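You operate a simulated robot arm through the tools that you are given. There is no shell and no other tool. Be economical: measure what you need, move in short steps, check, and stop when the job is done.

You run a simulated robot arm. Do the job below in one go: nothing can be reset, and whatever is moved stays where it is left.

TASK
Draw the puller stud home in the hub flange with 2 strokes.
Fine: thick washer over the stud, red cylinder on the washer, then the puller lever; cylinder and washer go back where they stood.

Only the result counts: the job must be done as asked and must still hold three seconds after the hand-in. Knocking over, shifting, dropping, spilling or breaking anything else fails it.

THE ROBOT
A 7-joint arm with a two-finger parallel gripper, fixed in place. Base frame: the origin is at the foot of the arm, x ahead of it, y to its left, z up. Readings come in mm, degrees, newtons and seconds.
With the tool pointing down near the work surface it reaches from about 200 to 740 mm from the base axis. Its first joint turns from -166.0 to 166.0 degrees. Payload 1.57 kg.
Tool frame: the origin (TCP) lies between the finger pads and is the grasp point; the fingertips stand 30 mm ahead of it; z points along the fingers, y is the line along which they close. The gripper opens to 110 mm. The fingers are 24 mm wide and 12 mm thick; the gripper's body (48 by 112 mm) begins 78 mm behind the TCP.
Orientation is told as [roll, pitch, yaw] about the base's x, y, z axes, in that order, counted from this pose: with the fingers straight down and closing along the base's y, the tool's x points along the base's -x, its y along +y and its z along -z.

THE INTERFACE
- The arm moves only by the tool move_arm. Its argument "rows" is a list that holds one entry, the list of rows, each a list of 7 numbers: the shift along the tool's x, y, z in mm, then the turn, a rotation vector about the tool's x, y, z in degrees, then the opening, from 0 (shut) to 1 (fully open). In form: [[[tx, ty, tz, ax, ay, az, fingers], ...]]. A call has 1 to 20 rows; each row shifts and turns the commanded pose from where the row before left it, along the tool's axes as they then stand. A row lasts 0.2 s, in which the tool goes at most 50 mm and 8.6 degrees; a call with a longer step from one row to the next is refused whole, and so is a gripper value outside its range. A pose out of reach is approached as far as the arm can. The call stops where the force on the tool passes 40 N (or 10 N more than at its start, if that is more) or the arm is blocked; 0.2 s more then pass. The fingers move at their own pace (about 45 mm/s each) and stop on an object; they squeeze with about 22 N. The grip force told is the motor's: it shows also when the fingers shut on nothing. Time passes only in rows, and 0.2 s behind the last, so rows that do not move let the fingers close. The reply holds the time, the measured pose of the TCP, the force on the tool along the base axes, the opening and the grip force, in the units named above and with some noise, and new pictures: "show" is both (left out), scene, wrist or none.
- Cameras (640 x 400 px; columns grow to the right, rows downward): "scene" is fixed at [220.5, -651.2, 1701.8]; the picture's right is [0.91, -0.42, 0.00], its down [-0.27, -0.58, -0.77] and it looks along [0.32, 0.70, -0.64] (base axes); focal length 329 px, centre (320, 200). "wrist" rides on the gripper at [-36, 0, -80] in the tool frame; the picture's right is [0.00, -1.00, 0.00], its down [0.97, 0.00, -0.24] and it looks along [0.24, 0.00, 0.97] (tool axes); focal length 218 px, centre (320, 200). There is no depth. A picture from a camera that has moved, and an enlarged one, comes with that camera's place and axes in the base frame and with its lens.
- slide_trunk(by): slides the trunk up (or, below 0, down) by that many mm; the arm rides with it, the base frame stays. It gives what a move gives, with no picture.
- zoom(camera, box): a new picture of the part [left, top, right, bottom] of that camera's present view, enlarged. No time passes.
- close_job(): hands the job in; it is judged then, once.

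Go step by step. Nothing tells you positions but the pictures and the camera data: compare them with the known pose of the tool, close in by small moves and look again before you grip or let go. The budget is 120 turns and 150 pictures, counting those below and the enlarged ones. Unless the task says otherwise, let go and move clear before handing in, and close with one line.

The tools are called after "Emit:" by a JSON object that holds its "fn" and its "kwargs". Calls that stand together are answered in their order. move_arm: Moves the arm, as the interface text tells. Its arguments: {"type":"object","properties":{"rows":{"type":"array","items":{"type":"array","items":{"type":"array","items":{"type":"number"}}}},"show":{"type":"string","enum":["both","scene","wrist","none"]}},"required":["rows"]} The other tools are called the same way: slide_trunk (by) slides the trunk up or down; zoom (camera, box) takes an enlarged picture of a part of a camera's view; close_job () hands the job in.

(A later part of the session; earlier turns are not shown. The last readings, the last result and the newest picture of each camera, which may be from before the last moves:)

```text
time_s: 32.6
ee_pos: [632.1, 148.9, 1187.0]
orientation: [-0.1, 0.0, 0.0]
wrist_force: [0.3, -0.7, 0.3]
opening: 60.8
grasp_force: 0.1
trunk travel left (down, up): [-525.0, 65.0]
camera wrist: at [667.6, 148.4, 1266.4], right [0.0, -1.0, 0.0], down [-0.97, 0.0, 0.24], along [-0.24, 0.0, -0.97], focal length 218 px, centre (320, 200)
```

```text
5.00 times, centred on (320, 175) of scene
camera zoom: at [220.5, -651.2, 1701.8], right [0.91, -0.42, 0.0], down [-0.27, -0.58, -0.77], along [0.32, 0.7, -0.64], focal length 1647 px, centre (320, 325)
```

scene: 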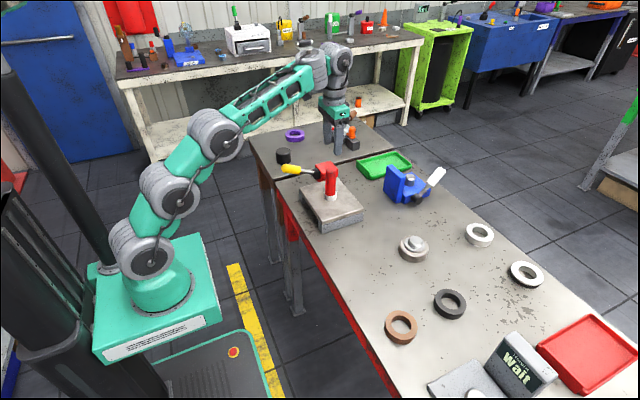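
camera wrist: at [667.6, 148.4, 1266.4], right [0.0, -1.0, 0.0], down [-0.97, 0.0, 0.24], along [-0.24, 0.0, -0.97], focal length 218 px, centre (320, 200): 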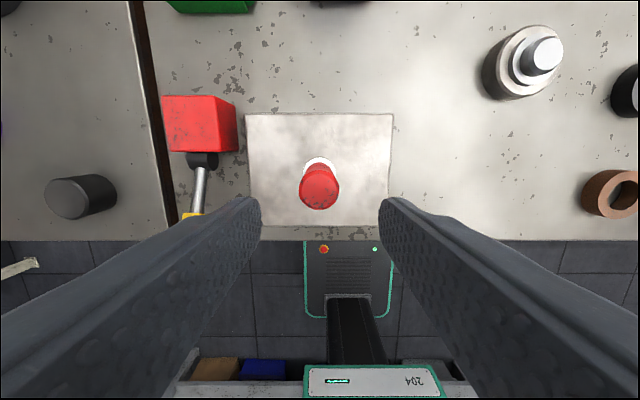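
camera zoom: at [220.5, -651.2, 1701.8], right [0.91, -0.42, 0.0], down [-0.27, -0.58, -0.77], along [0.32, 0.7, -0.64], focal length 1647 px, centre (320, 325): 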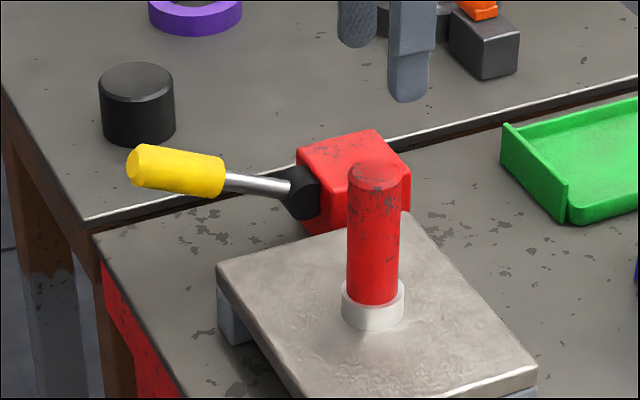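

Cylinder and washer are stacked on the stud. The lever hub is near (650, 317, 953) and the yellow grip near (551, 318, 1001), swinging in the x-z plane. I'll go above the grip.

Emit:
{"fn": "move_arm", "kwargs": {"rows": [[[10, 45, 0, 0, 0, 0, 0.6], [20, 42, 0, 0, 0, 0, 0.6], [20, 42, 0, 0, 0, 0, 0.6], [20, 40, 0, 0, 0, 0, 0.6], [11, 0, 30, 0, 0, 0, 0.6], [0, 0, 30, 0, 0, 0, 0.6], [0, 0, 0, 0, 0, 0, 0.6]]]}}

Emit:
{"fn": "zoom", "kwargs": {"camera": "scene", "box": [270, 135, 370, 215]}}

```text
time_s: 34.2
ee_pos: [549.7, 319.4, 1125.6]
orientation: [0.0, 0.0, 0.0]
wrist_force: [0.7, 1.0, 0.0]
opening: 65.9
grasp_force: 0.1
trunk travel left (down, up): [-525.0, 65.0]
camera wrist: at [585.6, 319.0, 1206.0], right [0.0, -1.0, 0.0], down [-0.97, 0.0, 0.24], along [-0.24, 0.0, -0.97], focal length 218 px, centre (320, 200)
```

scene: 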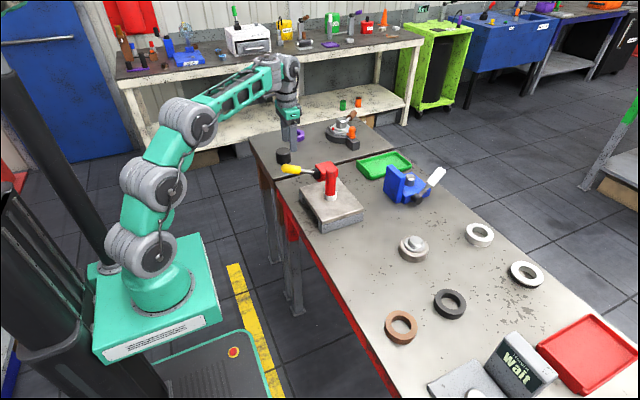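
wrist: 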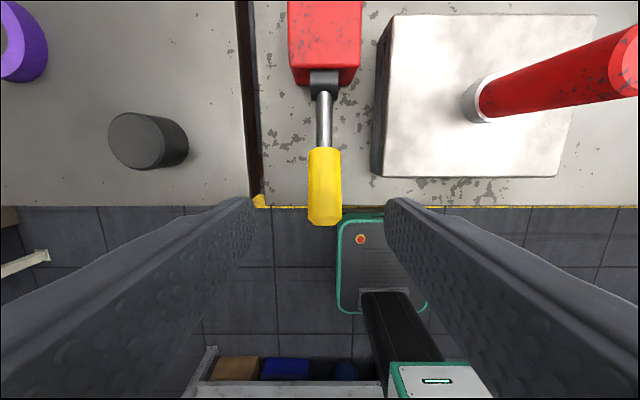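

```text
5.00 times, centred on (320, 175) of scene
camera zoom: at [220.5, -651.2, 1701.8], right [0.91, -0.42, 0.0], down [-0.27, -0.58, -0.77], along [0.32, 0.7, -0.64], focal length 1647 px, centre (320, 325)
```

zoom: 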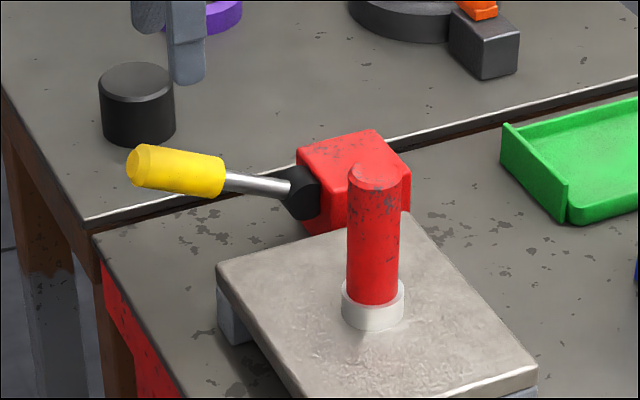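

Emit:
{"fn": "move_arm", "kwargs": {"rows": [[[0, -3.7, 20, 0, 0, 0, 0.6], [0, 0, 40, 0, 0, 0, 0.6], [0, 0, 35, 0, 0, 0, 0.6], [0, 0, 17, 0, 0, 0, 0.6], [0, 0, 0, 0, 0, 0, 0.6]]]}}

Emit:
{"fn": "zoom", "kwargs": {"camera": "scene", "box": [260, 130, 340, 194]}}

```text
time_s: 35.4
ee_pos: [548.9, 315.2, 1014.9]
orientation: [0.0, 0.1, 0.0]
wrist_force: [-0.3, -1.0, -0.6]
opening: 66.1
grasp_force: 0.1
trunk travel left (down, up): [-525.0, 65.0]
camera wrist: at [585.8, 315.2, 1094.3], right [0.0, -1.0, 0.0], down [-0.97, 0.0, 0.24], along [-0.24, 0.0, -0.97], focal length 218 px, centre (320, 200)
```

scene: 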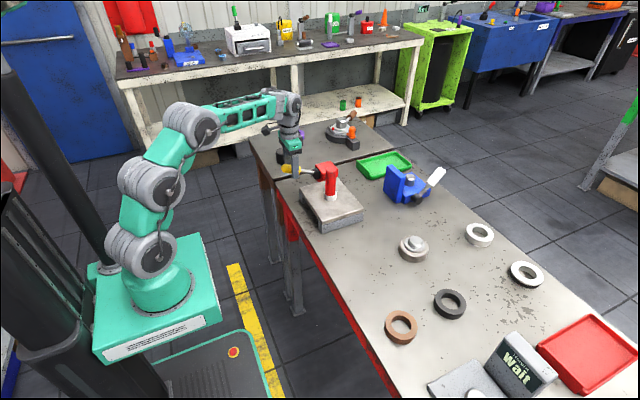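
wrist: 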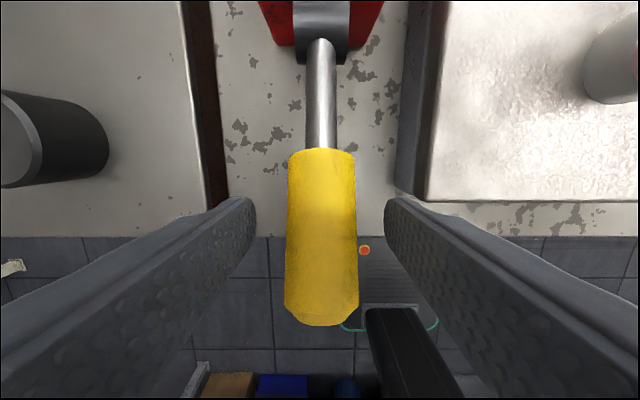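

```text
6.25 times, centred on (300, 162) of scene
camera zoom: at [220.5, -651.2, 1701.8], right [0.91, -0.42, 0.0], down [-0.27, -0.58, -0.77], along [0.32, 0.7, -0.64], focal length 2058 px, centre (445, 438)
```

zoom: 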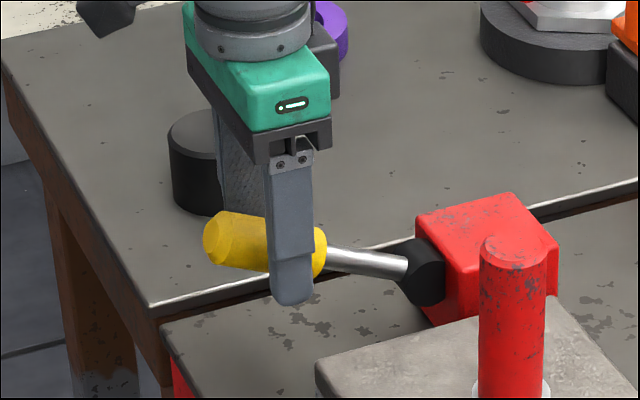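

Emit:
{"fn": "move_arm", "kwargs": {"rows": [[[0, 0, 0, 0, 0, 0, 0.1], [0, 0, 0, 0, 0, 0, 0.1], [0, 0, 0, 0, 0, 0, 0.1], [0, 0, 0, 0, 0, 0, 0.1]]], "show": "none"}}

```text
time_s: 36.4
ee_pos: [550.5, 315.0, 1013.0]
orientation: [-0.1, 0.0, -0.1]
wrist_force: [-0.5, -4.9, -0.9]
opening: 31.2
grasp_force: 31.2
trunk travel left (down, up): [-525.0, 65.0]
```

Emit:
{"fn": "move_arm", "kwargs": {"rows": [[[2, -0.5, 5, 0, 0, 0, 0.1], [2.5, 0, 5.6, 0, 0, 0, 0.1], [1.8, 0, 5.5, 0, 0, 0, 0.1], [1.5, 0, 5.5, 0, 0, 0, 0.1], [0, 0, 0, 0, 0, 0, 0.1]]]}}

Emit:
{"fn": "zoom", "kwargs": {"camera": "scene", "box": [260, 130, 340, 194]}}

```text
time_s: 37.6
ee_pos: [542.6, 314.9, 992.5]
orientation: [0.0, -0.1, 0.0]
wrist_force: [4.9, 3.3, 10.7]
opening: 31.0
grasp_force: 39.9
trunk travel left (down, up): [-525.0, 65.0]
camera wrist: at [577.6, 314.5, 1073.2], right [0.0, -1.0, 0.0], down [-0.97, 0.0, 0.24], along [-0.24, 0.0, -0.97], focal length 218 px, centre (320, 200)
```

scene: 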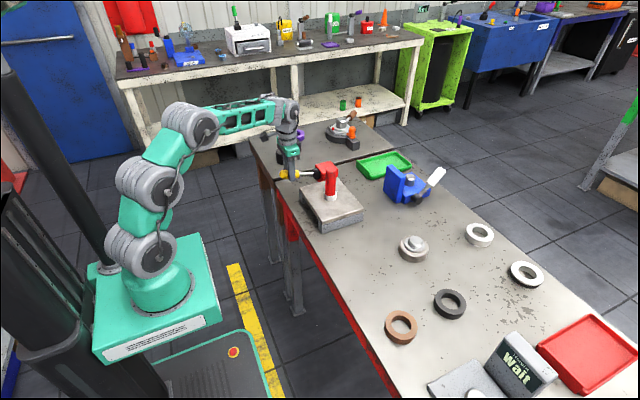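
wrist: 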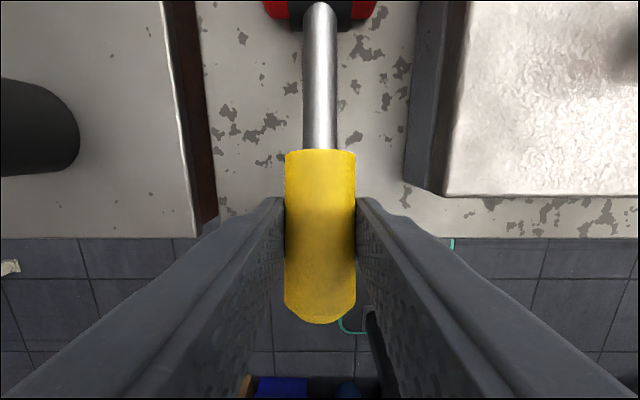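

```text
6.25 times, centred on (300, 162) of scene
camera zoom: at [220.5, -651.2, 1701.8], right [0.91, -0.42, 0.0], down [-0.27, -0.58, -0.77], along [0.32, 0.7, -0.64], focal length 2058 px, centre (445, 438)
```

zoom: 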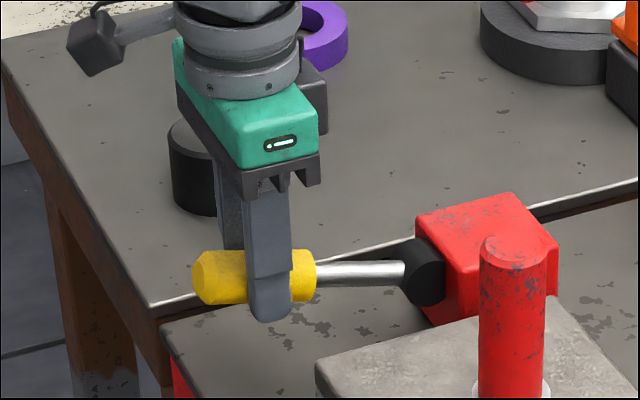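

Emit:
{"fn": "move_arm", "kwargs": {"rows": [[[1.2, 0.3, 5.6, 0, 0, 0, 0.1], [1, 0, 5.6, 0, 0, 0, 0.1], [0.6, 0, 5.7, 0, 0, 0, 0.1], [0.3, 0, 5.7, 0, 0, 0, 0.1], [0, 0, 0, 0, 0, 0, 0.1]]], "show": "none"}}

Emit:
{"fn": "zoom", "kwargs": {"camera": "scene", "box": [260, 130, 340, 194]}}

```text
time_s: 38.8
ee_pos: [537.7, 315.0, 970.7]
orientation: [0.1, 0.1, 0.1]
wrist_force: [-0.7, 3.1, 10.5]
opening: 30.9
grasp_force: 39.7
trunk travel left (down, up): [-525.0, 65.0]
```

```text
6.25 times, centred on (300, 162) of scene
camera zoom: at [220.5, -651.2, 1701.8], right [0.91, -0.42, 0.0], down [-0.27, -0.58, -0.77], along [0.32, 0.7, -0.64], focal length 2058 px, centre (445, 438)
```

zoom: 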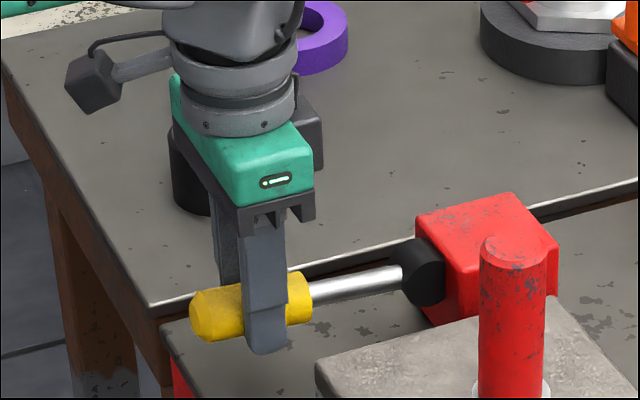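

Emit:
{"fn": "move_arm", "kwargs": {"rows": [[[0, 0.3, 5.7, 0, 0, 0, 0.1], [0, 0, 5.7, 0, 0, 0, 0.1], [-0.5, 0, 5.6, 0, 0, 0, 0.1], [0, 0, 0, 0, 0, 0, 0.1]]], "show": "none"}}

Emit:
{"fn": "zoom", "kwargs": {"camera": "scene", "box": [260, 130, 340, 194]}}

```text
time_s: 39.6
ee_pos: [538.4, 315.2, 962.6]
orientation: [0.2, -0.5, 0.1]
wrist_force: [-16.9, -7.7, 19.4]
opening: 30.9
grasp_force: 40.2
trunk travel left (down, up): [-525.0, 65.0]
stopped in row 3: the force on the tool passed its limit (the readings are from after the stop); the commanded pose is now the measured one
```

```text
6.25 times, centred on (300, 162) of scene
camera zoom: at [220.5, -651.2, 1701.8], right [0.91, -0.42, 0.0], down [-0.27, -0.58, -0.77], along [0.32, 0.7, -0.64], focal length 2058 px, centre (445, 438)
```

zoom: 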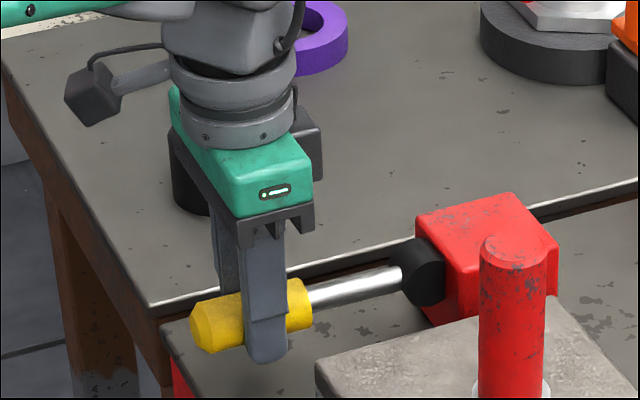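

The lever reached its lower stop after about 28 degrees. Now back up along the same arc.

Emit:
{"fn": "move_arm", "kwargs": {"rows": [[[0, 0, -5.6, 0, 0, 0, 0.1], [-0.3, 0, -5.7, 0, 0, 0, 0.1], [-0.6, 0, -5.7, 0, 0, 0, 0.1], [-1, 0, -5.6, 0, 0, 0, 0.1], [-1.2, 0, -5.6, 0, 0, 0, 0.1], [-1.5, 0, -5.5, 0, 0, 0, 0.1], [-1.8, 0, -5.5, 0, 0, 0, 0.1], [-2.3, 0, -5.5, 0, 0, 0, 0.1], [-2.4, 0, -5, 0, 0, 0, 0.1], [0, 0, 0, 0, 0, 0, 0.1]]], "show": "none"}}

Emit:
{"fn": "zoom", "kwargs": {"camera": "scene", "box": [260, 130, 360, 210]}}

```text
time_s: 41.8
ee_pos: [551.4, 315.0, 1011.2]
orientation: [0.3, -0.3, -0.1]
wrist_force: [-15.6, -8.8, -3.8]
opening: 30.7
grasp_force: 40.0
trunk travel left (down, up): [-525.0, 65.0]
```

```text
5.00 times, centred on (310, 170) of scene
camera zoom: at [220.5, -651.2, 1701.8], right [0.91, -0.42, 0.0], down [-0.27, -0.58, -0.77], along [0.32, 0.7, -0.64], focal length 1647 px, centre (370, 350)
```

zoom: 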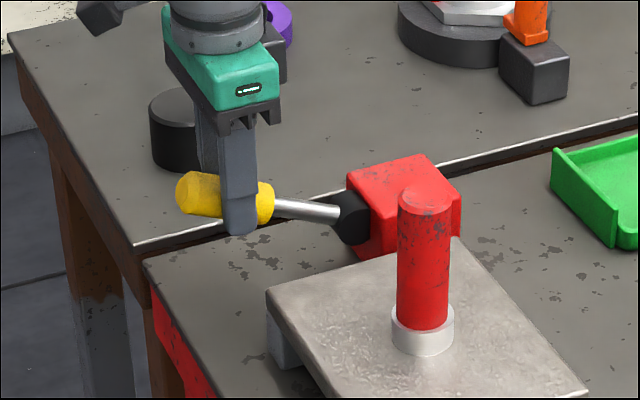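

Emit:
{"fn": "move_arm", "kwargs": {"rows": [[[1.3, 0, 0, 0, 0, 0, 0.1], [0, 0, -1.5, 0, 0, 0, 0.1], [0, 0, -1.5, 0, 0, 0, 0.1], [0, 0, 0, 0, 0, 0, 0.1]]], "show": "none"}}

Emit:
{"fn": "zoom", "kwargs": {"camera": "scene", "box": [260, 130, 360, 210]}}

```text
time_s: 42.8
ee_pos: [550.6, 314.7, 1012.1]
orientation: [0.1, -0.2, -0.1]
wrist_force: [3.7, -15.2, -10.7]
opening: 30.8
grasp_force: 40.1
trunk travel left (down, up): [-525.0, 65.0]
```

```text
5.00 times, centred on (310, 170) of scene
camera zoom: at [220.5, -651.2, 1701.8], right [0.91, -0.42, 0.0], down [-0.27, -0.58, -0.77], along [0.32, 0.7, -0.64], focal length 1647 px, centre (370, 350)
```

zoom: 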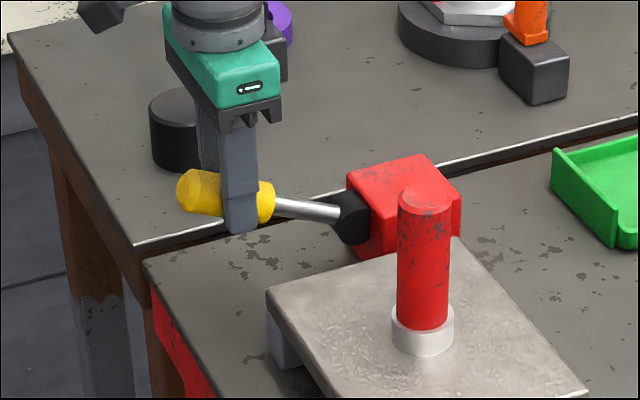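

It is back at the upper stop, so one full stroke is done. Now the second stroke.

Emit:
{"fn": "move_arm", "kwargs": {"rows": [[[1, -1, 4.5, 0, 0, 0, 0.1], [2.2, 0, 5.5, 0, 0, 0, 0.1], [2.2, 0, 5.5, 0, 0, 0, 0.1], [1.8, 0, 5.5, 0, 0, 0, 0.1], [1.5, 0, 5.5, 0, 0, 0, 0.1], [1.2, 0, 5.6, 0, 0, 0, 0.1], [1, 0, 5.6, 0, 0, 0, 0.1], [0.6, 0, 5.6, 0, 0, 0, 0.1], [0.3, 0, 5.7, 0, 0, 0, 0.1], [0, 0, 3, 0, 0, 0, 0.1], [0, 0, 2, 0, 0, 0, 0.1], [0, 0, 2, 0, 0, 0, 0.1], [0, 0, 2, 0, 0, 0, 0.1]]], "show": "none"}}

Emit:
{"fn": "zoom", "kwargs": {"camera": "scene", "box": [260, 130, 360, 210]}}

```text
time_s: 45.4
ee_pos: [540.3, 315.2, 963.6]
orientation: [0.5, -0.8, 0.0]
wrist_force: [-10.0, -11.0, 17.4]
opening: 30.8
grasp_force: 40.1
trunk travel left (down, up): [-525.0, 65.0]
stopped in row 13: the force on the tool passed its limit (the readings are from after the stop); the commanded pose is now the measured one
```

```text
5.00 times, centred on (310, 170) of scene
camera zoom: at [220.5, -651.2, 1701.8], right [0.91, -0.42, 0.0], down [-0.27, -0.58, -0.77], along [0.32, 0.7, -0.64], focal length 1647 px, centre (370, 350)
```

zoom: 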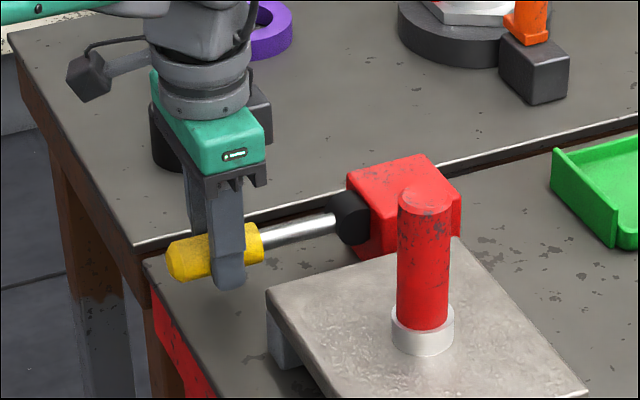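

Emit:
{"fn": "move_arm", "kwargs": {"rows": [[[0, 0, -5.6, 0, 0, 0, 0.1], [0, 0, -5.7, 0, 0, 0, 0.1], [-0.3, 0, -5.7, 0, 0, 0, 0.1], [-0.6, 0, -5.6, 0, 0, 0, 0.1], [-1.0, 0, -5.6, 0, 0, 0, 0.1], [-1.5, 0, -5.5, 0, 0, 0, 0.1], [-1.8, 0, -5.5, 0, 0, 0, 0.1], [-2.2, 0, -5.5, 0, 0, 0, 0.1], [-2.2, 0, -5, 0, 0, 0, 0.1], [-0.5, 0, -1.0, 0, 0, 0, 0.1], [0, 0, -1.0, 0, 0, 0, 0.1], [0, 0, 0, 0, 0, 0, 0.1]]], "show": "none"}}

Emit:
{"fn": "zoom", "kwargs": {"camera": "scene", "box": [260, 130, 360, 210]}}

```text
time_s: 48.0
ee_pos: [550.0, 314.5, 1012.5]
orientation: [0.6, -0.8, -0.2]
wrist_force: [-3.3, -8.8, -11.5]
opening: 31.1
grasp_force: 39.5
trunk travel left (down, up): [-525.0, 65.0]
```

```text
5.00 times, centred on (310, 170) of scene
camera zoom: at [220.5, -651.2, 1701.8], right [0.91, -0.42, 0.0], down [-0.27, -0.58, -0.77], along [0.32, 0.7, -0.64], focal length 1647 px, centre (370, 350)
```

zoom: 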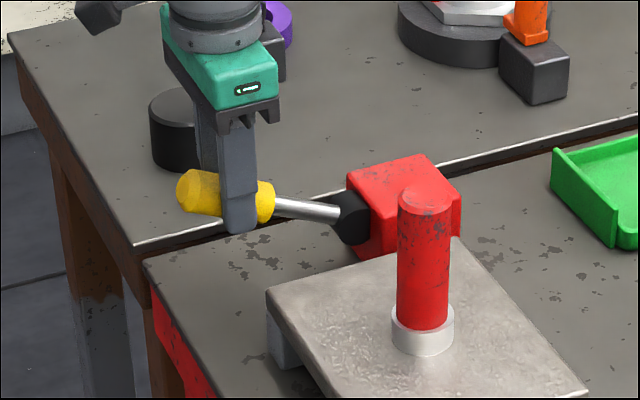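

Both strokes are done and the lever is at its upper stop. I'll release and rise straight up.

Emit:
{"fn": "move_arm", "kwargs": {"rows": [[[0, 0, 0, 0, 0, 0, 0.4], [0, 0, 0, 0, 0, 0, 0.55], [0, 0, 0, 0, 0, 0, 0.55], [0, 0, 0, 0, 0, 0, 0.55], [0, 0, -30, 0, 0, 0, 0.55], [0, 0, -45, 0, 0, 0, 0.55], [0, 0, -45, 0.5, 0.8, 0, 0.55], [0, 0, -45, 0, 0, 0, 0.55], [0, 0, -10, 0, 0, 0, 0.55], [0, 0, 0, 0, 0, 0, 0.55]]]}}

Emit:
{"fn": "zoom", "kwargs": {"camera": "scene", "box": [260, 130, 360, 210]}}

```text
time_s: 50.2
ee_pos: [548.7, 314.1, 1189.5]
orientation: [-0.1, 0.1, 0.0]
wrist_force: [0.3, 0.0, 0.0]
opening: 60.5
grasp_force: 0.3
trunk travel left (down, up): [-525.0, 65.0]
camera wrist: at [584.8, 314.3, 1268.1], right [0.0, -1.0, 0.0], down [-0.97, 0.0, 0.24], along [-0.24, 0.0, -0.97], focal length 218 px, centre (320, 200)
```

scene: 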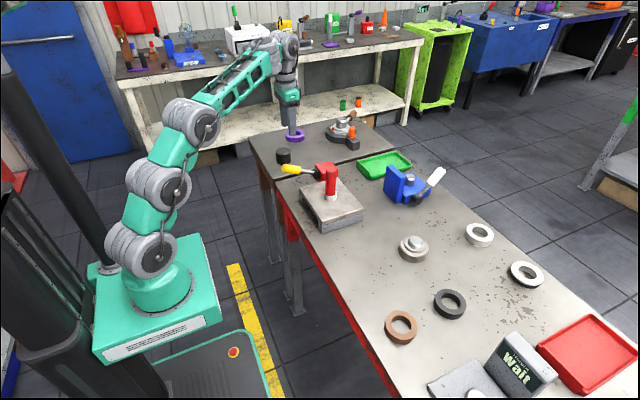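
wrist: 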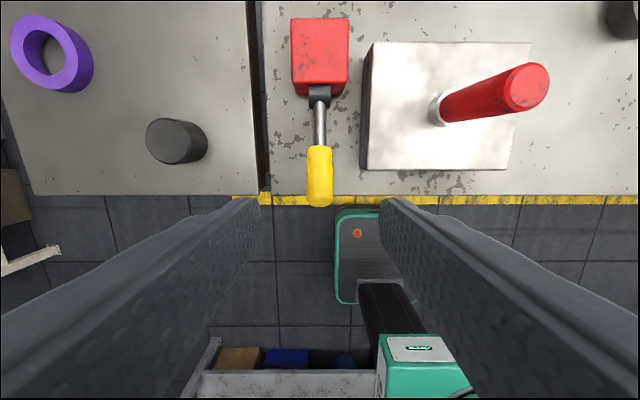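

```text
5.00 times, centred on (310, 170) of scene
camera zoom: at [220.5, -651.2, 1701.8], right [0.91, -0.42, 0.0], down [-0.27, -0.58, -0.77], along [0.32, 0.7, -0.64], focal length 1647 px, centre (370, 350)
```

zoom: 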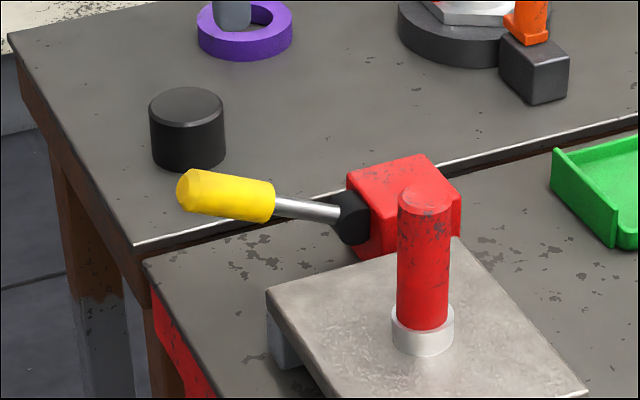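

Lever stays up. Now I'll fetch the cylinder to see the stud.

Emit:
{"fn": "move_arm", "kwargs": {"rows": [[[-20, -42, 0, 0, 0, 0, 0.6], [-20, -42, 0, 0, 0, 0, 0.6], [-20, -42, 0, 0, 0, 0, 0.6], [-21, -39.5, 0, 0, 0, 0, 0.6], [0, 0, 0, 0, 0, 0, 0.6], [0, 0, 0, 0, 0, 0, 0.6]]], "show": "none"}}

Emit:
{"fn": "zoom", "kwargs": {"camera": "wrist", "box": [240, 120, 400, 240]}}

```text
time_s: 51.6
ee_pos: [631.4, 147.9, 1186.7]
orientation: [-0.1, 0.1, -0.1]
wrist_force: [0.4, -0.2, -0.8]
opening: 66.0
grasp_force: 0.0
trunk travel left (down, up): [-525.0, 65.0]
```

```text
3.33 times, centred on (320, 180) of wrist
camera zoom: at [666.0, 148.6, 1266.2], right [0.0, -1.0, 0.0], down [-0.97, 0.0, 0.24], along [-0.24, 0.0, -0.97], focal length 728 px, centre (320, 267)
```

zoom: 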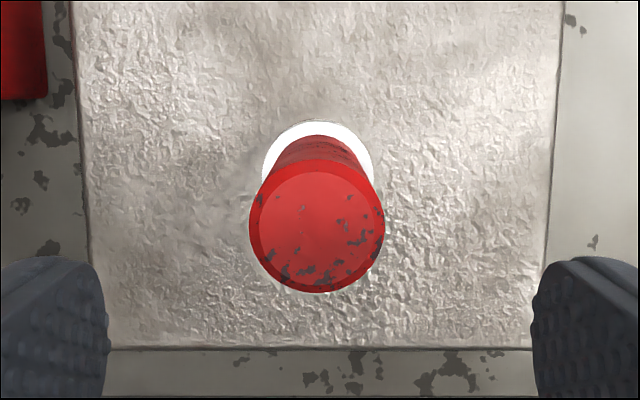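

Emit:
{"fn": "move_arm", "kwargs": {"rows": [[[0, 0.6, 30, 0, 0, 0, 0.6], [0, 0, 45, 0, 0, 0, 0.6], [0, 0, 45, 0, 0, 0, 0.6], [0, 0, 25, 0, 0, 0, 0.6], [0, 0, 0, 0, 0, 0, 0.6], [0, 0, 0, 0, 0, 0, 0.15], [0, 0, 0, 0, 0, 0, 0.15], [0, 0, 0, 0, 0, 0, 0.15], [0, 0, 0, 0, 0, 0, 0.15]]], "show": "wrist"}}

```text
time_s: 53.6
ee_pos: [629.6, 149.4, 1042.6]
orientation: [-0.1, 0.2, 0.0]
wrist_force: [1.4, -0.5, -0.3]
opening: 36.0
grasp_force: 22.2
trunk travel left (down, up): [-525.0, 65.0]
camera wrist: at [665.5, 149.3, 1122.4], right [0.0, -1.0, 0.0], down [-0.97, 0.0, 0.24], along [-0.24, 0.0, -0.97], focal length 218 px, centre (320, 200)
```

wrist: 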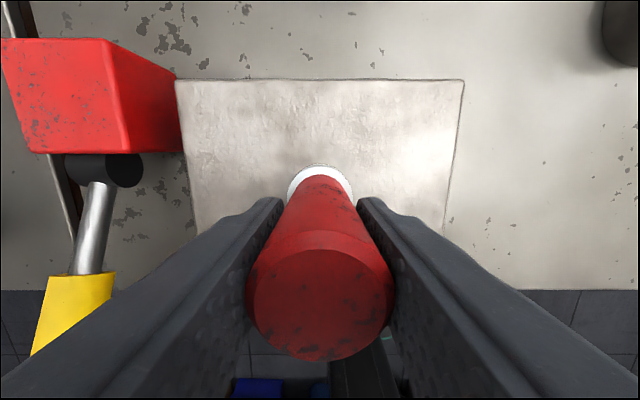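

Emit:
{"fn": "move_arm", "kwargs": {"rows": [[[0, 0, -10, 0, 0, 0, 0.15], [0, 0, -20, 0, 0, 0, 0.15], [0, 0, -40, 0, 0, 0, 0.15], [35, 0, 0, 0, 0, 0, 0.15], [0, 0, 0, 0, 0, 0, 0.15], [0, 0, 0, 0, 0, 0, 0.15]]], "show": "none"}}

Emit:
{"fn": "zoom", "kwargs": {"camera": "wrist", "box": [270, 80, 370, 180]}}

Emit:
{"fn": "zoom", "kwargs": {"camera": "scene", "box": [300, 155, 360, 215]}}

```text
time_s: 55.0
ee_pos: [594.5, 150.4, 1113.4]
orientation: [-0.1, 0.3, 0.1]
wrist_force: [0.4, -0.3, -4.5]
opening: 35.9
grasp_force: 22.1
trunk travel left (down, up): [-525.0, 65.0]
```

```text
4.00 times, centred on (320, 130) of wrist
camera zoom: at [630.2, 150.1, 1192.7], right [0.0, -1.0, 0.0], down [-0.97, 0.0, 0.24], along [-0.24, 0.0, -0.97], focal length 873 px, centre (320, 480)
```

zoom: 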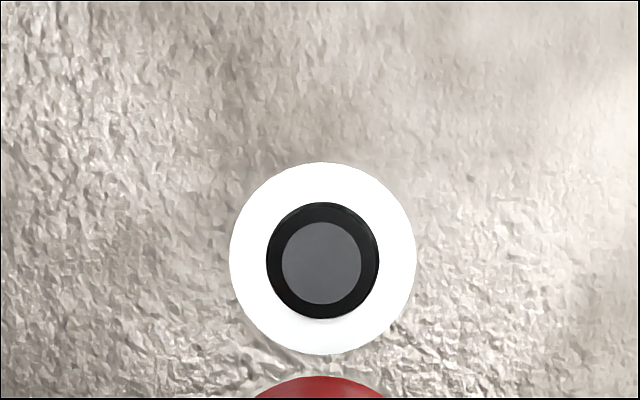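

```text
6.67 times, centred on (330, 185) of scene
camera zoom: at [220.5, -651.2, 1701.8], right [0.91, -0.42, 0.0], down [-0.27, -0.58, -0.77], along [0.32, 0.7, -0.64], focal length 2196 px, centre (253, 300)
```

zoom: 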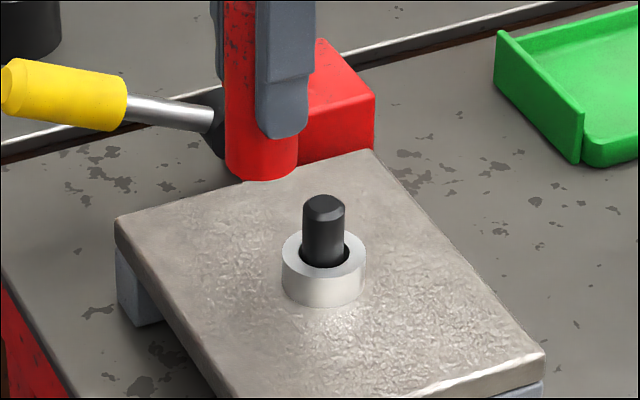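

The stud now stands about 8 mm further out than before, so the pull worked. Now the cylinder returns to its place, near (601, -180).

Emit:
{"fn": "move_arm", "kwargs": {"rows": [[[0, -47, 0, 0, 0, 0, 0.15], [0, -47, 0, 0, 0, 0, 0.15], [0, -47, 0, 0, 0, 0, 0.15], [0, -47, 0, 0, 0, 0, 0.15], [-2, -47, 0, 0, 0, 0, 0.15], [-2, -47, 0, 0, 0, 0, 0.15], [-2.8, -48, 0, 0, 0, 0, 0.15], [0, 0, 40, 0, 0, 0, 0.15], [0, 0, 40, 0, 0, 0, 0.15], [0, 0, 40, 0, 0, 0, 0.15], [0, 0, 20, 0, 0, 0, 0.15], [0, 0, 0, 0, 0, 0, 0.15], [0, 0, 0, 0, 0, 0, 0.15]]], "show": "wrist"}}

```text
time_s: 57.8
ee_pos: [600.4, -180.0, 972.6]
orientation: [0.1, 0.0, 0.0]
wrist_force: [0.1, -0.5, -3.6]
opening: 35.9
grasp_force: 22.2
trunk travel left (down, up): [-525.0, 65.0]
camera wrist: at [636.2, -180.8, 1053.0], right [0.0, -1.0, 0.0], down [-0.97, 0.0, 0.24], along [-0.24, 0.0, -0.97], focal length 218 px, centre (320, 200)
```

wrist: 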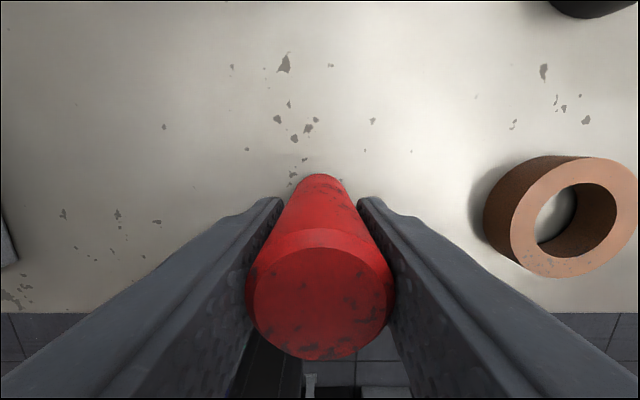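

Emit:
{"fn": "move_arm", "kwargs": {"rows": [[[0, 0, 4, 0, 0, 0, 0.15], [0, 0, 4, 0, 0, 0, 0.15], [0, 0, 0, 0, 0, 0, 0.15], [0, 0, 0, 0, 0, 0, 0.15]]], "show": "wrist"}}

```text
time_s: 58.8
ee_pos: [600.3, -180.6, 964.5]
orientation: [0.0, 0.2, 0.0]
wrist_force: [-0.6, -0.3, -3.7]
opening: 35.7
grasp_force: 21.9
trunk travel left (down, up): [-525.0, 65.0]
camera wrist: at [636.1, -180.8, 1044.5], right [0.0, -1.0, 0.0], down [-0.97, 0.0, 0.24], along [-0.24, 0.0, -0.97], focal length 218 px, centre (320, 200)
```

wrist: 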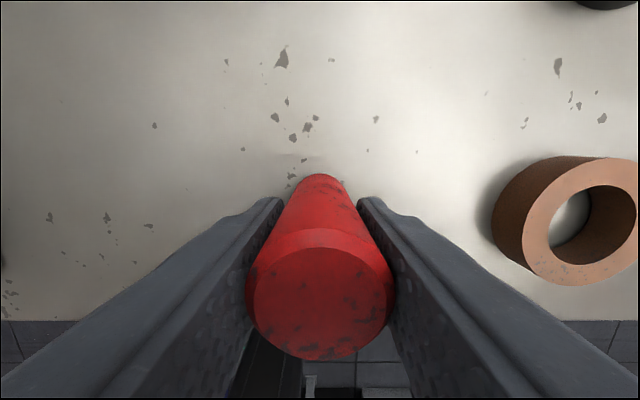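

Emit:
{"fn": "move_arm", "kwargs": {"rows": [[[0, 1.8, 0, 0, 0, 0, 0.15], [0, 0, 1, 0, 0, 0, 0.15], [0, 0, 1, 0, 0, 0, 0.15], [0, 0, 0, 0, 0, 0, 0.15], [0, 0, 0, 0, 0, 0, 0.15]]], "show": "none"}}

Emit:
{"fn": "zoom", "kwargs": {"camera": "scene", "box": [330, 220, 450, 295]}}

```text
time_s: 60.0
ee_pos: [601.4, -178.3, 962.1]
orientation: [0.0, 0.2, -0.1]
wrist_force: [0.0, -0.6, -4.2]
opening: 35.8
grasp_force: 21.7
trunk travel left (down, up): [-525.0, 65.0]
```

```text
5.33 times, centred on (390, 258) of scene
camera zoom: at [220.5, -651.2, 1701.8], right [0.91, -0.42, 0.0], down [-0.27, -0.58, -0.77], along [0.32, 0.7, -0.64], focal length 1756 px, centre (-53, -107)
```

zoom: 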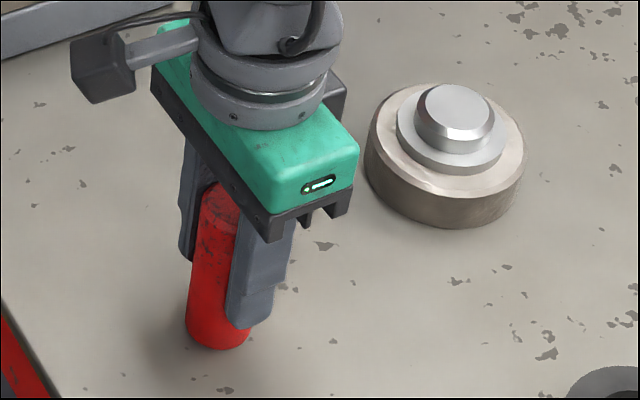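

Emit:
{"fn": "move_arm", "kwargs": {"rows": [[[0, 0, 0.8, 0, 0, 0, 0.15], [0, 0, 0.8, 0, 0, 0, 0.15], [0, 0, 0, 0, 0, 0, 0.15], [0, 0, 0, 0, 0, 0, 0.15]]], "show": "none"}}

Emit:
{"fn": "zoom", "kwargs": {"camera": "scene", "box": [355, 250, 395, 290]}}

```text
time_s: 61.0
ee_pos: [601.6, -179.1, 960.7]
orientation: [-0.1, 0.1, 0.0]
wrist_force: [-0.8, -0.2, 1.6]
opening: 35.9
grasp_force: 21.9
trunk travel left (down, up): [-525.0, 65.0]
```

```text
10.00 times, centred on (375, 270) of scene
camera zoom: at [220.5, -651.2, 1701.8], right [0.91, -0.42, 0.0], down [-0.27, -0.58, -0.77], along [0.32, 0.7, -0.64], focal length 3293 px, centre (-230, -500)
```

zoom: 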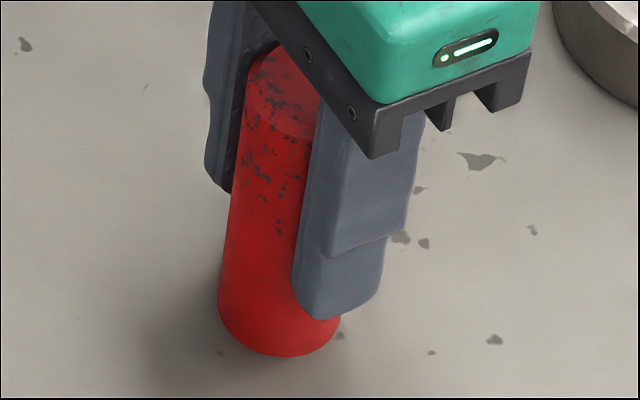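

Emit:
{"fn": "move_arm", "kwargs": {"rows": [[[0, 0, 0, 0, 0, 0, 0.45], [0, 0, 0, 0, 0, 0, 0.6], [0, 0, 0, 0, 0, 0, 0.6], [0, 0, 0, 0, 0, 0, 0.6], [0, 0, -40, 0, 0, 0, 0.6], [0, 0, -45, 0, 0, 0, 0.6], [0, 0, -45, 0, 0, 0, 0.6], [0, 0, -25, 0, 0, 0, 0.6], [0, 0, 0, 0, 0, 0, 0.6]]], "show": "wrist"}}

Emit:
{"fn": "zoom", "kwargs": {"camera": "scene", "box": [330, 220, 450, 295]}}

```text
time_s: 63.0
ee_pos: [600.5, -177.2, 1116.3]
orientation: [0.1, 0.1, 0.0]
wrist_force: [-0.5, 0.0, -0.1]
opening: 65.9
grasp_force: 0.0
trunk travel left (down, up): [-525.0, 65.0]
camera wrist: at [637.2, -178.5, 1195.9], right [0.0, -1.0, 0.0], down [-0.97, 0.0, 0.24], along [-0.24, 0.0, -0.97], focal length 218 px, centre (320, 200)
```

wrist: 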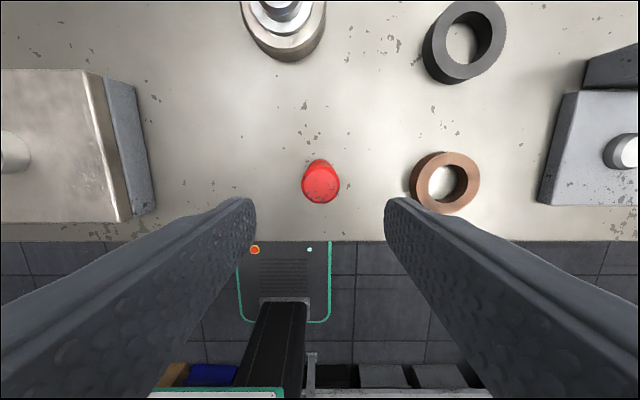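

```text
5.33 times, centred on (390, 258) of scene
camera zoom: at [220.5, -651.2, 1701.8], right [0.91, -0.42, 0.0], down [-0.27, -0.58, -0.77], along [0.32, 0.7, -0.64], focal length 1756 px, centre (-53, -107)
```

zoom: 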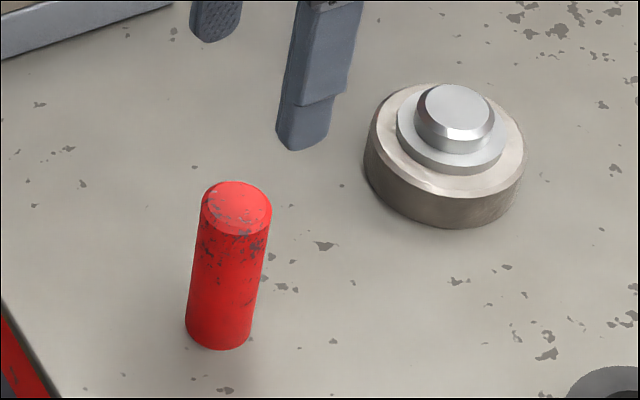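

Cylinder is back within about 2 mm of its place. Now for the washer.

Emit:
{"fn": "move_arm", "kwargs": {"rows": [[[0, 48, 0, 0, 0, 0, 0.6], [0, 48, 0, 0, 0, 0, 0.6], [-5, 47, 0, 0, 0, 0, 0.6], [-5, 47, 0, 0, 0, 0, 0.6], [-10, 46, 0, 0, 0, 0, 0.6], [-10, 46, 0, 0, 0, 0, 0.6], [0, 45.5, 0, 0, 0, 0, 0.6], [0, 0, 30, 0, 0, 0, 0.6], [0, 0, 30, 0, 0, 0, 0.6], [0, 0, 0, 0, 0, 0, 0.6]]], "show": "wrist"}}

```text
time_s: 65.2
ee_pos: [632.2, 149.5, 1055.4]
orientation: [-0.1, 0.2, 0.0]
wrist_force: [-0.4, -0.4, -1.1]
opening: 66.1
grasp_force: 0.1
trunk travel left (down, up): [-525.0, 65.0]
camera wrist: at [668.1, 148.5, 1136.3], right [0.0, -1.0, 0.0], down [-0.97, 0.0, 0.24], along [-0.24, 0.0, -0.97], focal length 218 px, centre (320, 200)
```

wrist: 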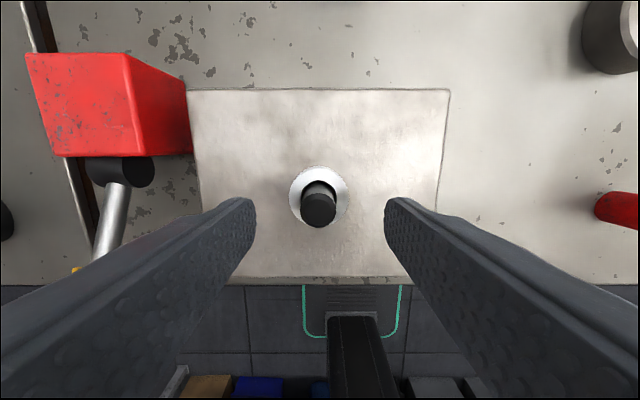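

Emit:
{"fn": "move_arm", "kwargs": {"rows": [[[-0.4, 0.8, 20, 0, 0, 0, 0.6], [0, 0, 25, 0, 0, 0, 0.6], [0, 0, 8, 0, 0, 0, 0.6], [0, 0, 5.5, 0, 0, 0, 0.6], [0, 0, 0, 0, 0, 0, 0.6], [0, 0, 0, 0, 0, 0, 0.2], [0, 0, 0, 0, 0, 0, 0.2], [0, 0, 0, 0, 0, 0, 0.2], [0, 0, 0, 0, 0, 0, 0.2]]], "show": "wrist"}}

Emit:
{"fn": "zoom", "kwargs": {"camera": "scene", "box": [300, 165, 350, 215]}}

```text
time_s: 67.2
ee_pos: [631.7, 149.7, 998.0]
orientation: [-0.1, 0.1, 0.1]
wrist_force: [-1.4, 0.1, 0.4]
opening: 43.3
grasp_force: 22.3
trunk travel left (down, up): [-525.0, 65.0]
camera wrist: at [667.2, 149.4, 1077.2], right [0.0, -1.0, 0.0], down [-0.97, 0.0, 0.24], along [-0.24, 0.0, -0.97], focal length 218 px, centre (320, 200)
```

wrist: 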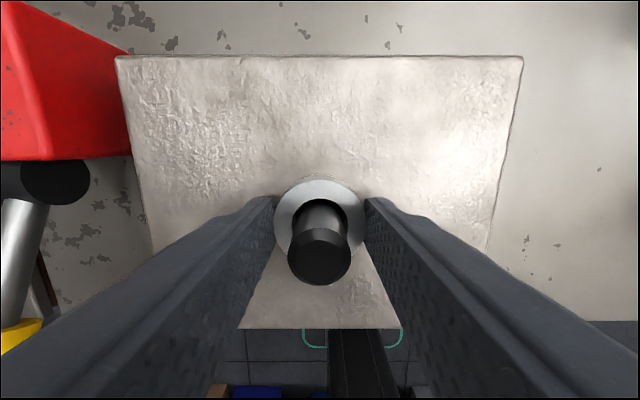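

```text
8.00 times, centred on (325, 190) of scene
camera zoom: at [220.5, -651.2, 1701.8], right [0.91, -0.42, 0.0], down [-0.27, -0.58, -0.77], along [0.32, 0.7, -0.64], focal length 2635 px, centre (280, 280)
```

zoom: 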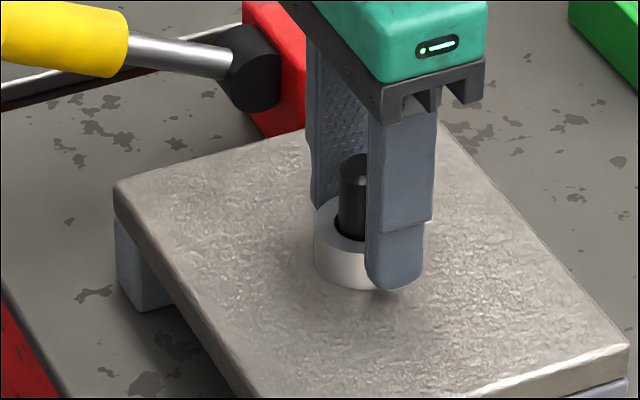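

Emit:
{"fn": "move_arm", "kwargs": {"rows": [[[0, 0, -10, 0, 0, 0, 0.2], [0, 0, -35, 0, 0, 0, 0.2], [0, 0, -45, 0, 0, 0, 0.2], [8, -47.5, 0, 0, 0, 0, 0.2], [8, -47.5, 0, 0, 0, 0, 0.2], [8, -47.5, 0, 0, 0, 0, 0.2], [7.5, -46.7, 0, 0, 0, 0, 0.2], [0, 0, 45, 0, 0, 0, 0.2], [0, 0, 45, 0, 0, 0, 0.2], [0, 0, 40, 0, 0, 0, 0.2], [0, 0, 12, 0, 0, 0, 0.2], [0, 0, 0, 0, 0, 0, 0.2], [0, 0, 0, 0, 0, 0, 0.2]]], "show": "wrist"}}

Emit:
{"fn": "zoom", "kwargs": {"camera": "scene", "box": [330, 220, 450, 295]}}

```text
time_s: 70.0
ee_pos: [599.6, -40.1, 944.7]
orientation: [0.0, 0.1, 0.1]
wrist_force: [0.3, -0.3, -1.4]
opening: 42.8
grasp_force: 21.7
trunk travel left (down, up): [-525.0, 65.0]
camera wrist: at [635.7, -39.8, 1024.7], right [0.0, -1.0, 0.0], down [-0.97, 0.0, 0.24], along [-0.24, 0.0, -0.97], focal length 218 px, centre (320, 200)
```

wrist: 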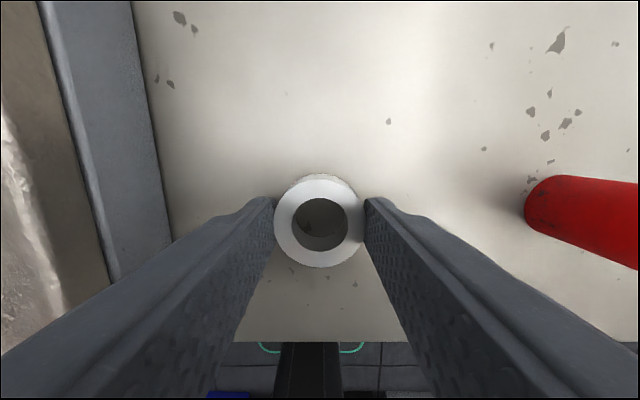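

```text
5.33 times, centred on (390, 258) of scene
camera zoom: at [220.5, -651.2, 1701.8], right [0.91, -0.42, 0.0], down [-0.27, -0.58, -0.77], along [0.32, 0.7, -0.64], focal length 1756 px, centre (-53, -107)
```

zoom: 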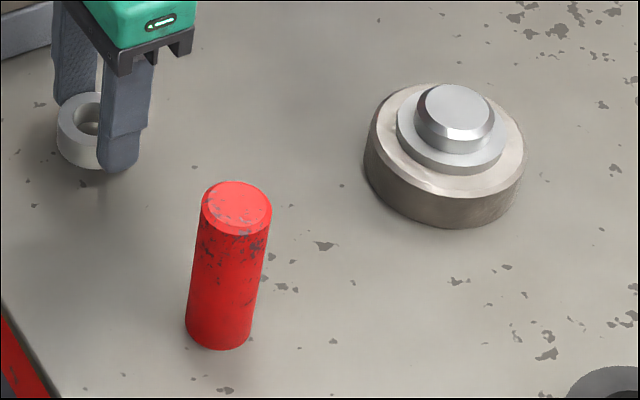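

Emit:
{"fn": "move_arm", "kwargs": {"rows": [[[0, 0, 4, 0, 0, 0, 0.2], [0, 0, 2.5, 0, 0, 0, 0.2], [0, 0, 0, 0, 0, 0, 0.2], [0, 0, 0, 0, 0, 0, 0.2]]], "show": "wrist"}}

Emit:
{"fn": "zoom", "kwargs": {"camera": "scene", "box": [330, 220, 450, 295]}}

```text
time_s: 71.0
ee_pos: [599.8, -39.2, 938.2]
orientation: [0.0, 0.2, -0.1]
wrist_force: [-1.0, -1.2, -0.4]
opening: 43.1
grasp_force: 22.0
trunk travel left (down, up): [-525.0, 65.0]
camera wrist: at [635.5, -39.5, 1018.9], right [0.0, -1.0, 0.0], down [-0.97, 0.0, 0.24], along [-0.24, 0.0, -0.97], focal length 218 px, centre (320, 200)
```

wrist: 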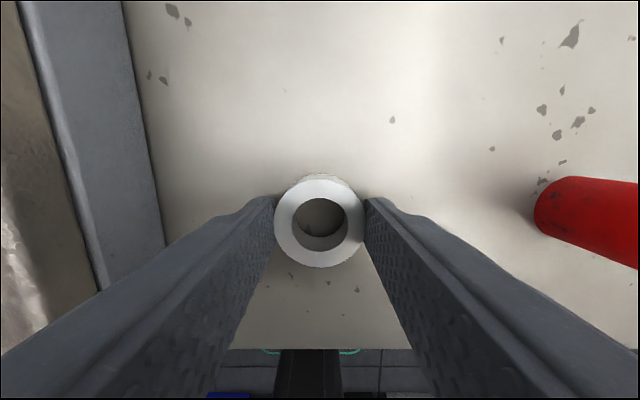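

```text
5.33 times, centred on (390, 258) of scene
camera zoom: at [220.5, -651.2, 1701.8], right [0.91, -0.42, 0.0], down [-0.27, -0.58, -0.77], along [0.32, 0.7, -0.64], focal length 1756 px, centre (-53, -107)
```

zoom: 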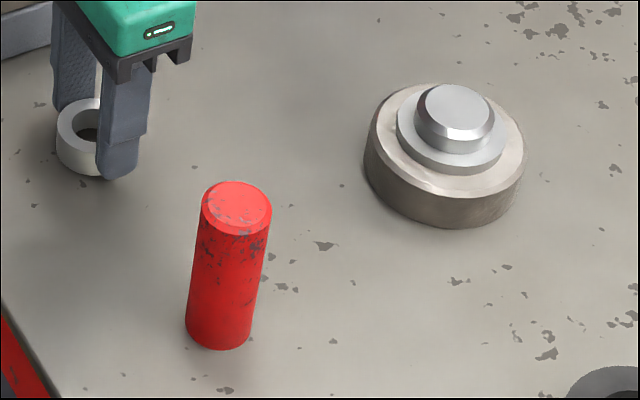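

Emit:
{"fn": "move_arm", "kwargs": {"rows": [[[-1.6, -0.6, 0, 0, 0, 0, 0.2], [0, 0, 1, 0, 0, 0, 0.2], [0, 0, 1, 0, 0, 0, 0.2], [0, 0, 0, 0, 0, 0, 0.2], [0, 0, 0, 0, 0, 0, 0.2]]], "show": "none"}}

Emit:
{"fn": "zoom", "kwargs": {"camera": "scene", "box": [330, 220, 450, 295]}}

```text
time_s: 72.2
ee_pos: [601.2, -40.8, 936.9]
orientation: [0.1, 0.1, 0.0]
wrist_force: [0.6, 0.0, -0.8]
opening: 43.0
grasp_force: 21.8
trunk travel left (down, up): [-525.0, 65.0]
```

```text
5.33 times, centred on (390, 258) of scene
camera zoom: at [220.5, -651.2, 1701.8], right [0.91, -0.42, 0.0], down [-0.27, -0.58, -0.77], along [0.32, 0.7, -0.64], focal length 1756 px, centre (-53, -107)
```

zoom: 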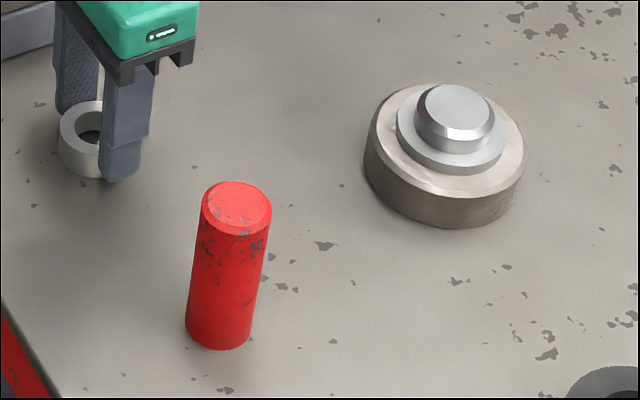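

Emit:
{"fn": "move_arm", "kwargs": {"rows": [[[0.5, 0, 0.6, 0, 0, 0, 0.2], [0, 0, 0.6, 0, 0, 0, 0.2], [0, 0, 0, 0, 0, 0, 0.2], [0, 0, 0, 0, 0, 0, 0.2]]], "show": "none"}}

```text
time_s: 73.2
ee_pos: [601.2, -41.0, 936.7]
orientation: [0.0, 0.0, 0.0]
wrist_force: [-0.5, 0.2, 5.1]
opening: 43.5
grasp_force: 22.3
trunk travel left (down, up): [-525.0, 65.0]
```

Contact with the table; I'll release and rise clear.

Emit:
{"fn": "move_arm", "kwargs": {"rows": [[[0, 0, -0.4, 0, 0, 0, 0.2], [0, 0, 0, 0, 0, 0, 0.5], [0, 0, 0, 0, 0, 0, 0.6], [0, 0, 0, 0, 0, 0, 0.6], [0, 0, -30, 0, 0, 0, 0.6], [0, 0, -45, 0, 0, 0, 0.6], [0, 0, -45, 0, 0, 0, 0.6], [0, 0, -45, 0, 0, 0, 0.6], [0, 0, -45, 0, 0, 0, 0.6], [40, 0, -20, 0, 0, 0, 0.6], [40, 0, -20, 0, 0, 0, 0.6], [40, 0, -20, 0, 0, 0, 0.6], [0, 0, 0, 0, 0, 0, 0.6]]]}}

Emit:
{"fn": "zoom", "kwargs": {"camera": "scene", "box": [330, 220, 450, 295]}}

Emit:
{"fn": "zoom", "kwargs": {"camera": "scene", "box": [270, 150, 390, 225]}}

```text
time_s: 76.0
ee_pos: [480.3, -40.6, 1206.7]
orientation: [0.0, 0.2, 0.0]
wrist_force: [-0.7, 0.4, 0.8]
opening: 65.9
grasp_force: 0.1
trunk travel left (down, up): [-525.0, 65.0]
camera wrist: at [516.6, -39.7, 1287.2], right [0.0, -1.0, 0.0], down [-0.97, 0.0, 0.24], along [-0.24, 0.0, -0.97], focal length 218 px, centre (320, 200)
```

scene: 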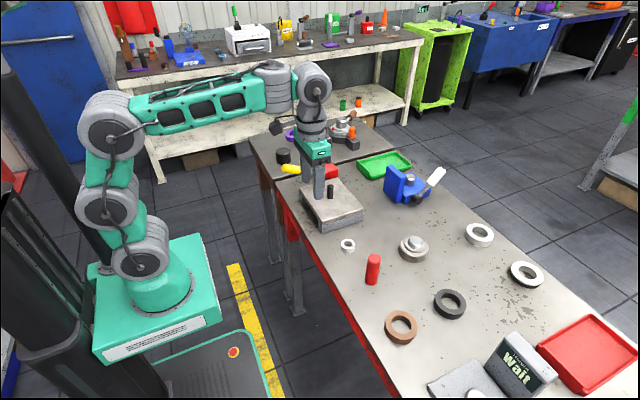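
wrist: 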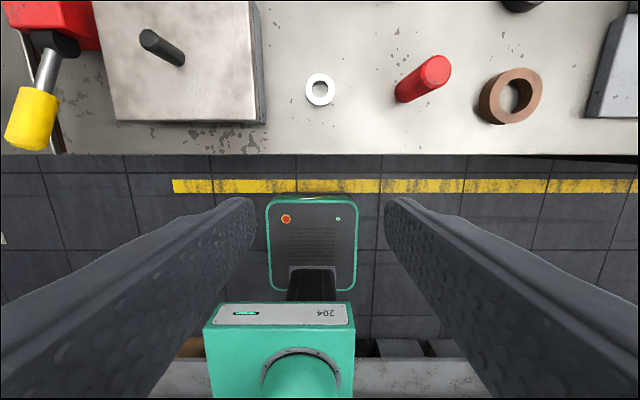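

```text
5.33 times, centred on (390, 258) of scene
camera zoom: at [220.5, -651.2, 1701.8], right [0.91, -0.42, 0.0], down [-0.27, -0.58, -0.77], along [0.32, 0.7, -0.64], focal length 1756 px, centre (-53, -107)
```

zoom: 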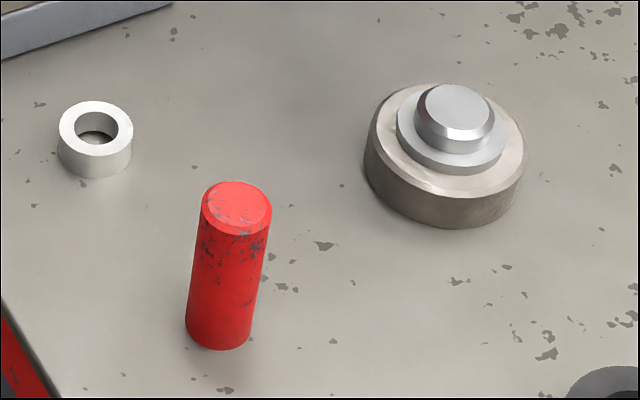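

```text
5.33 times, centred on (330, 188) of scene
camera zoom: at [220.5, -651.2, 1701.8], right [0.91, -0.42, 0.0], down [-0.27, -0.58, -0.77], along [0.32, 0.7, -0.64], focal length 1756 px, centre (267, 267)
```

zoom: 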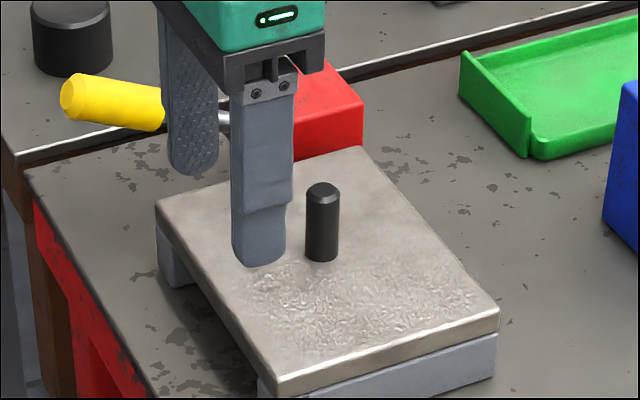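

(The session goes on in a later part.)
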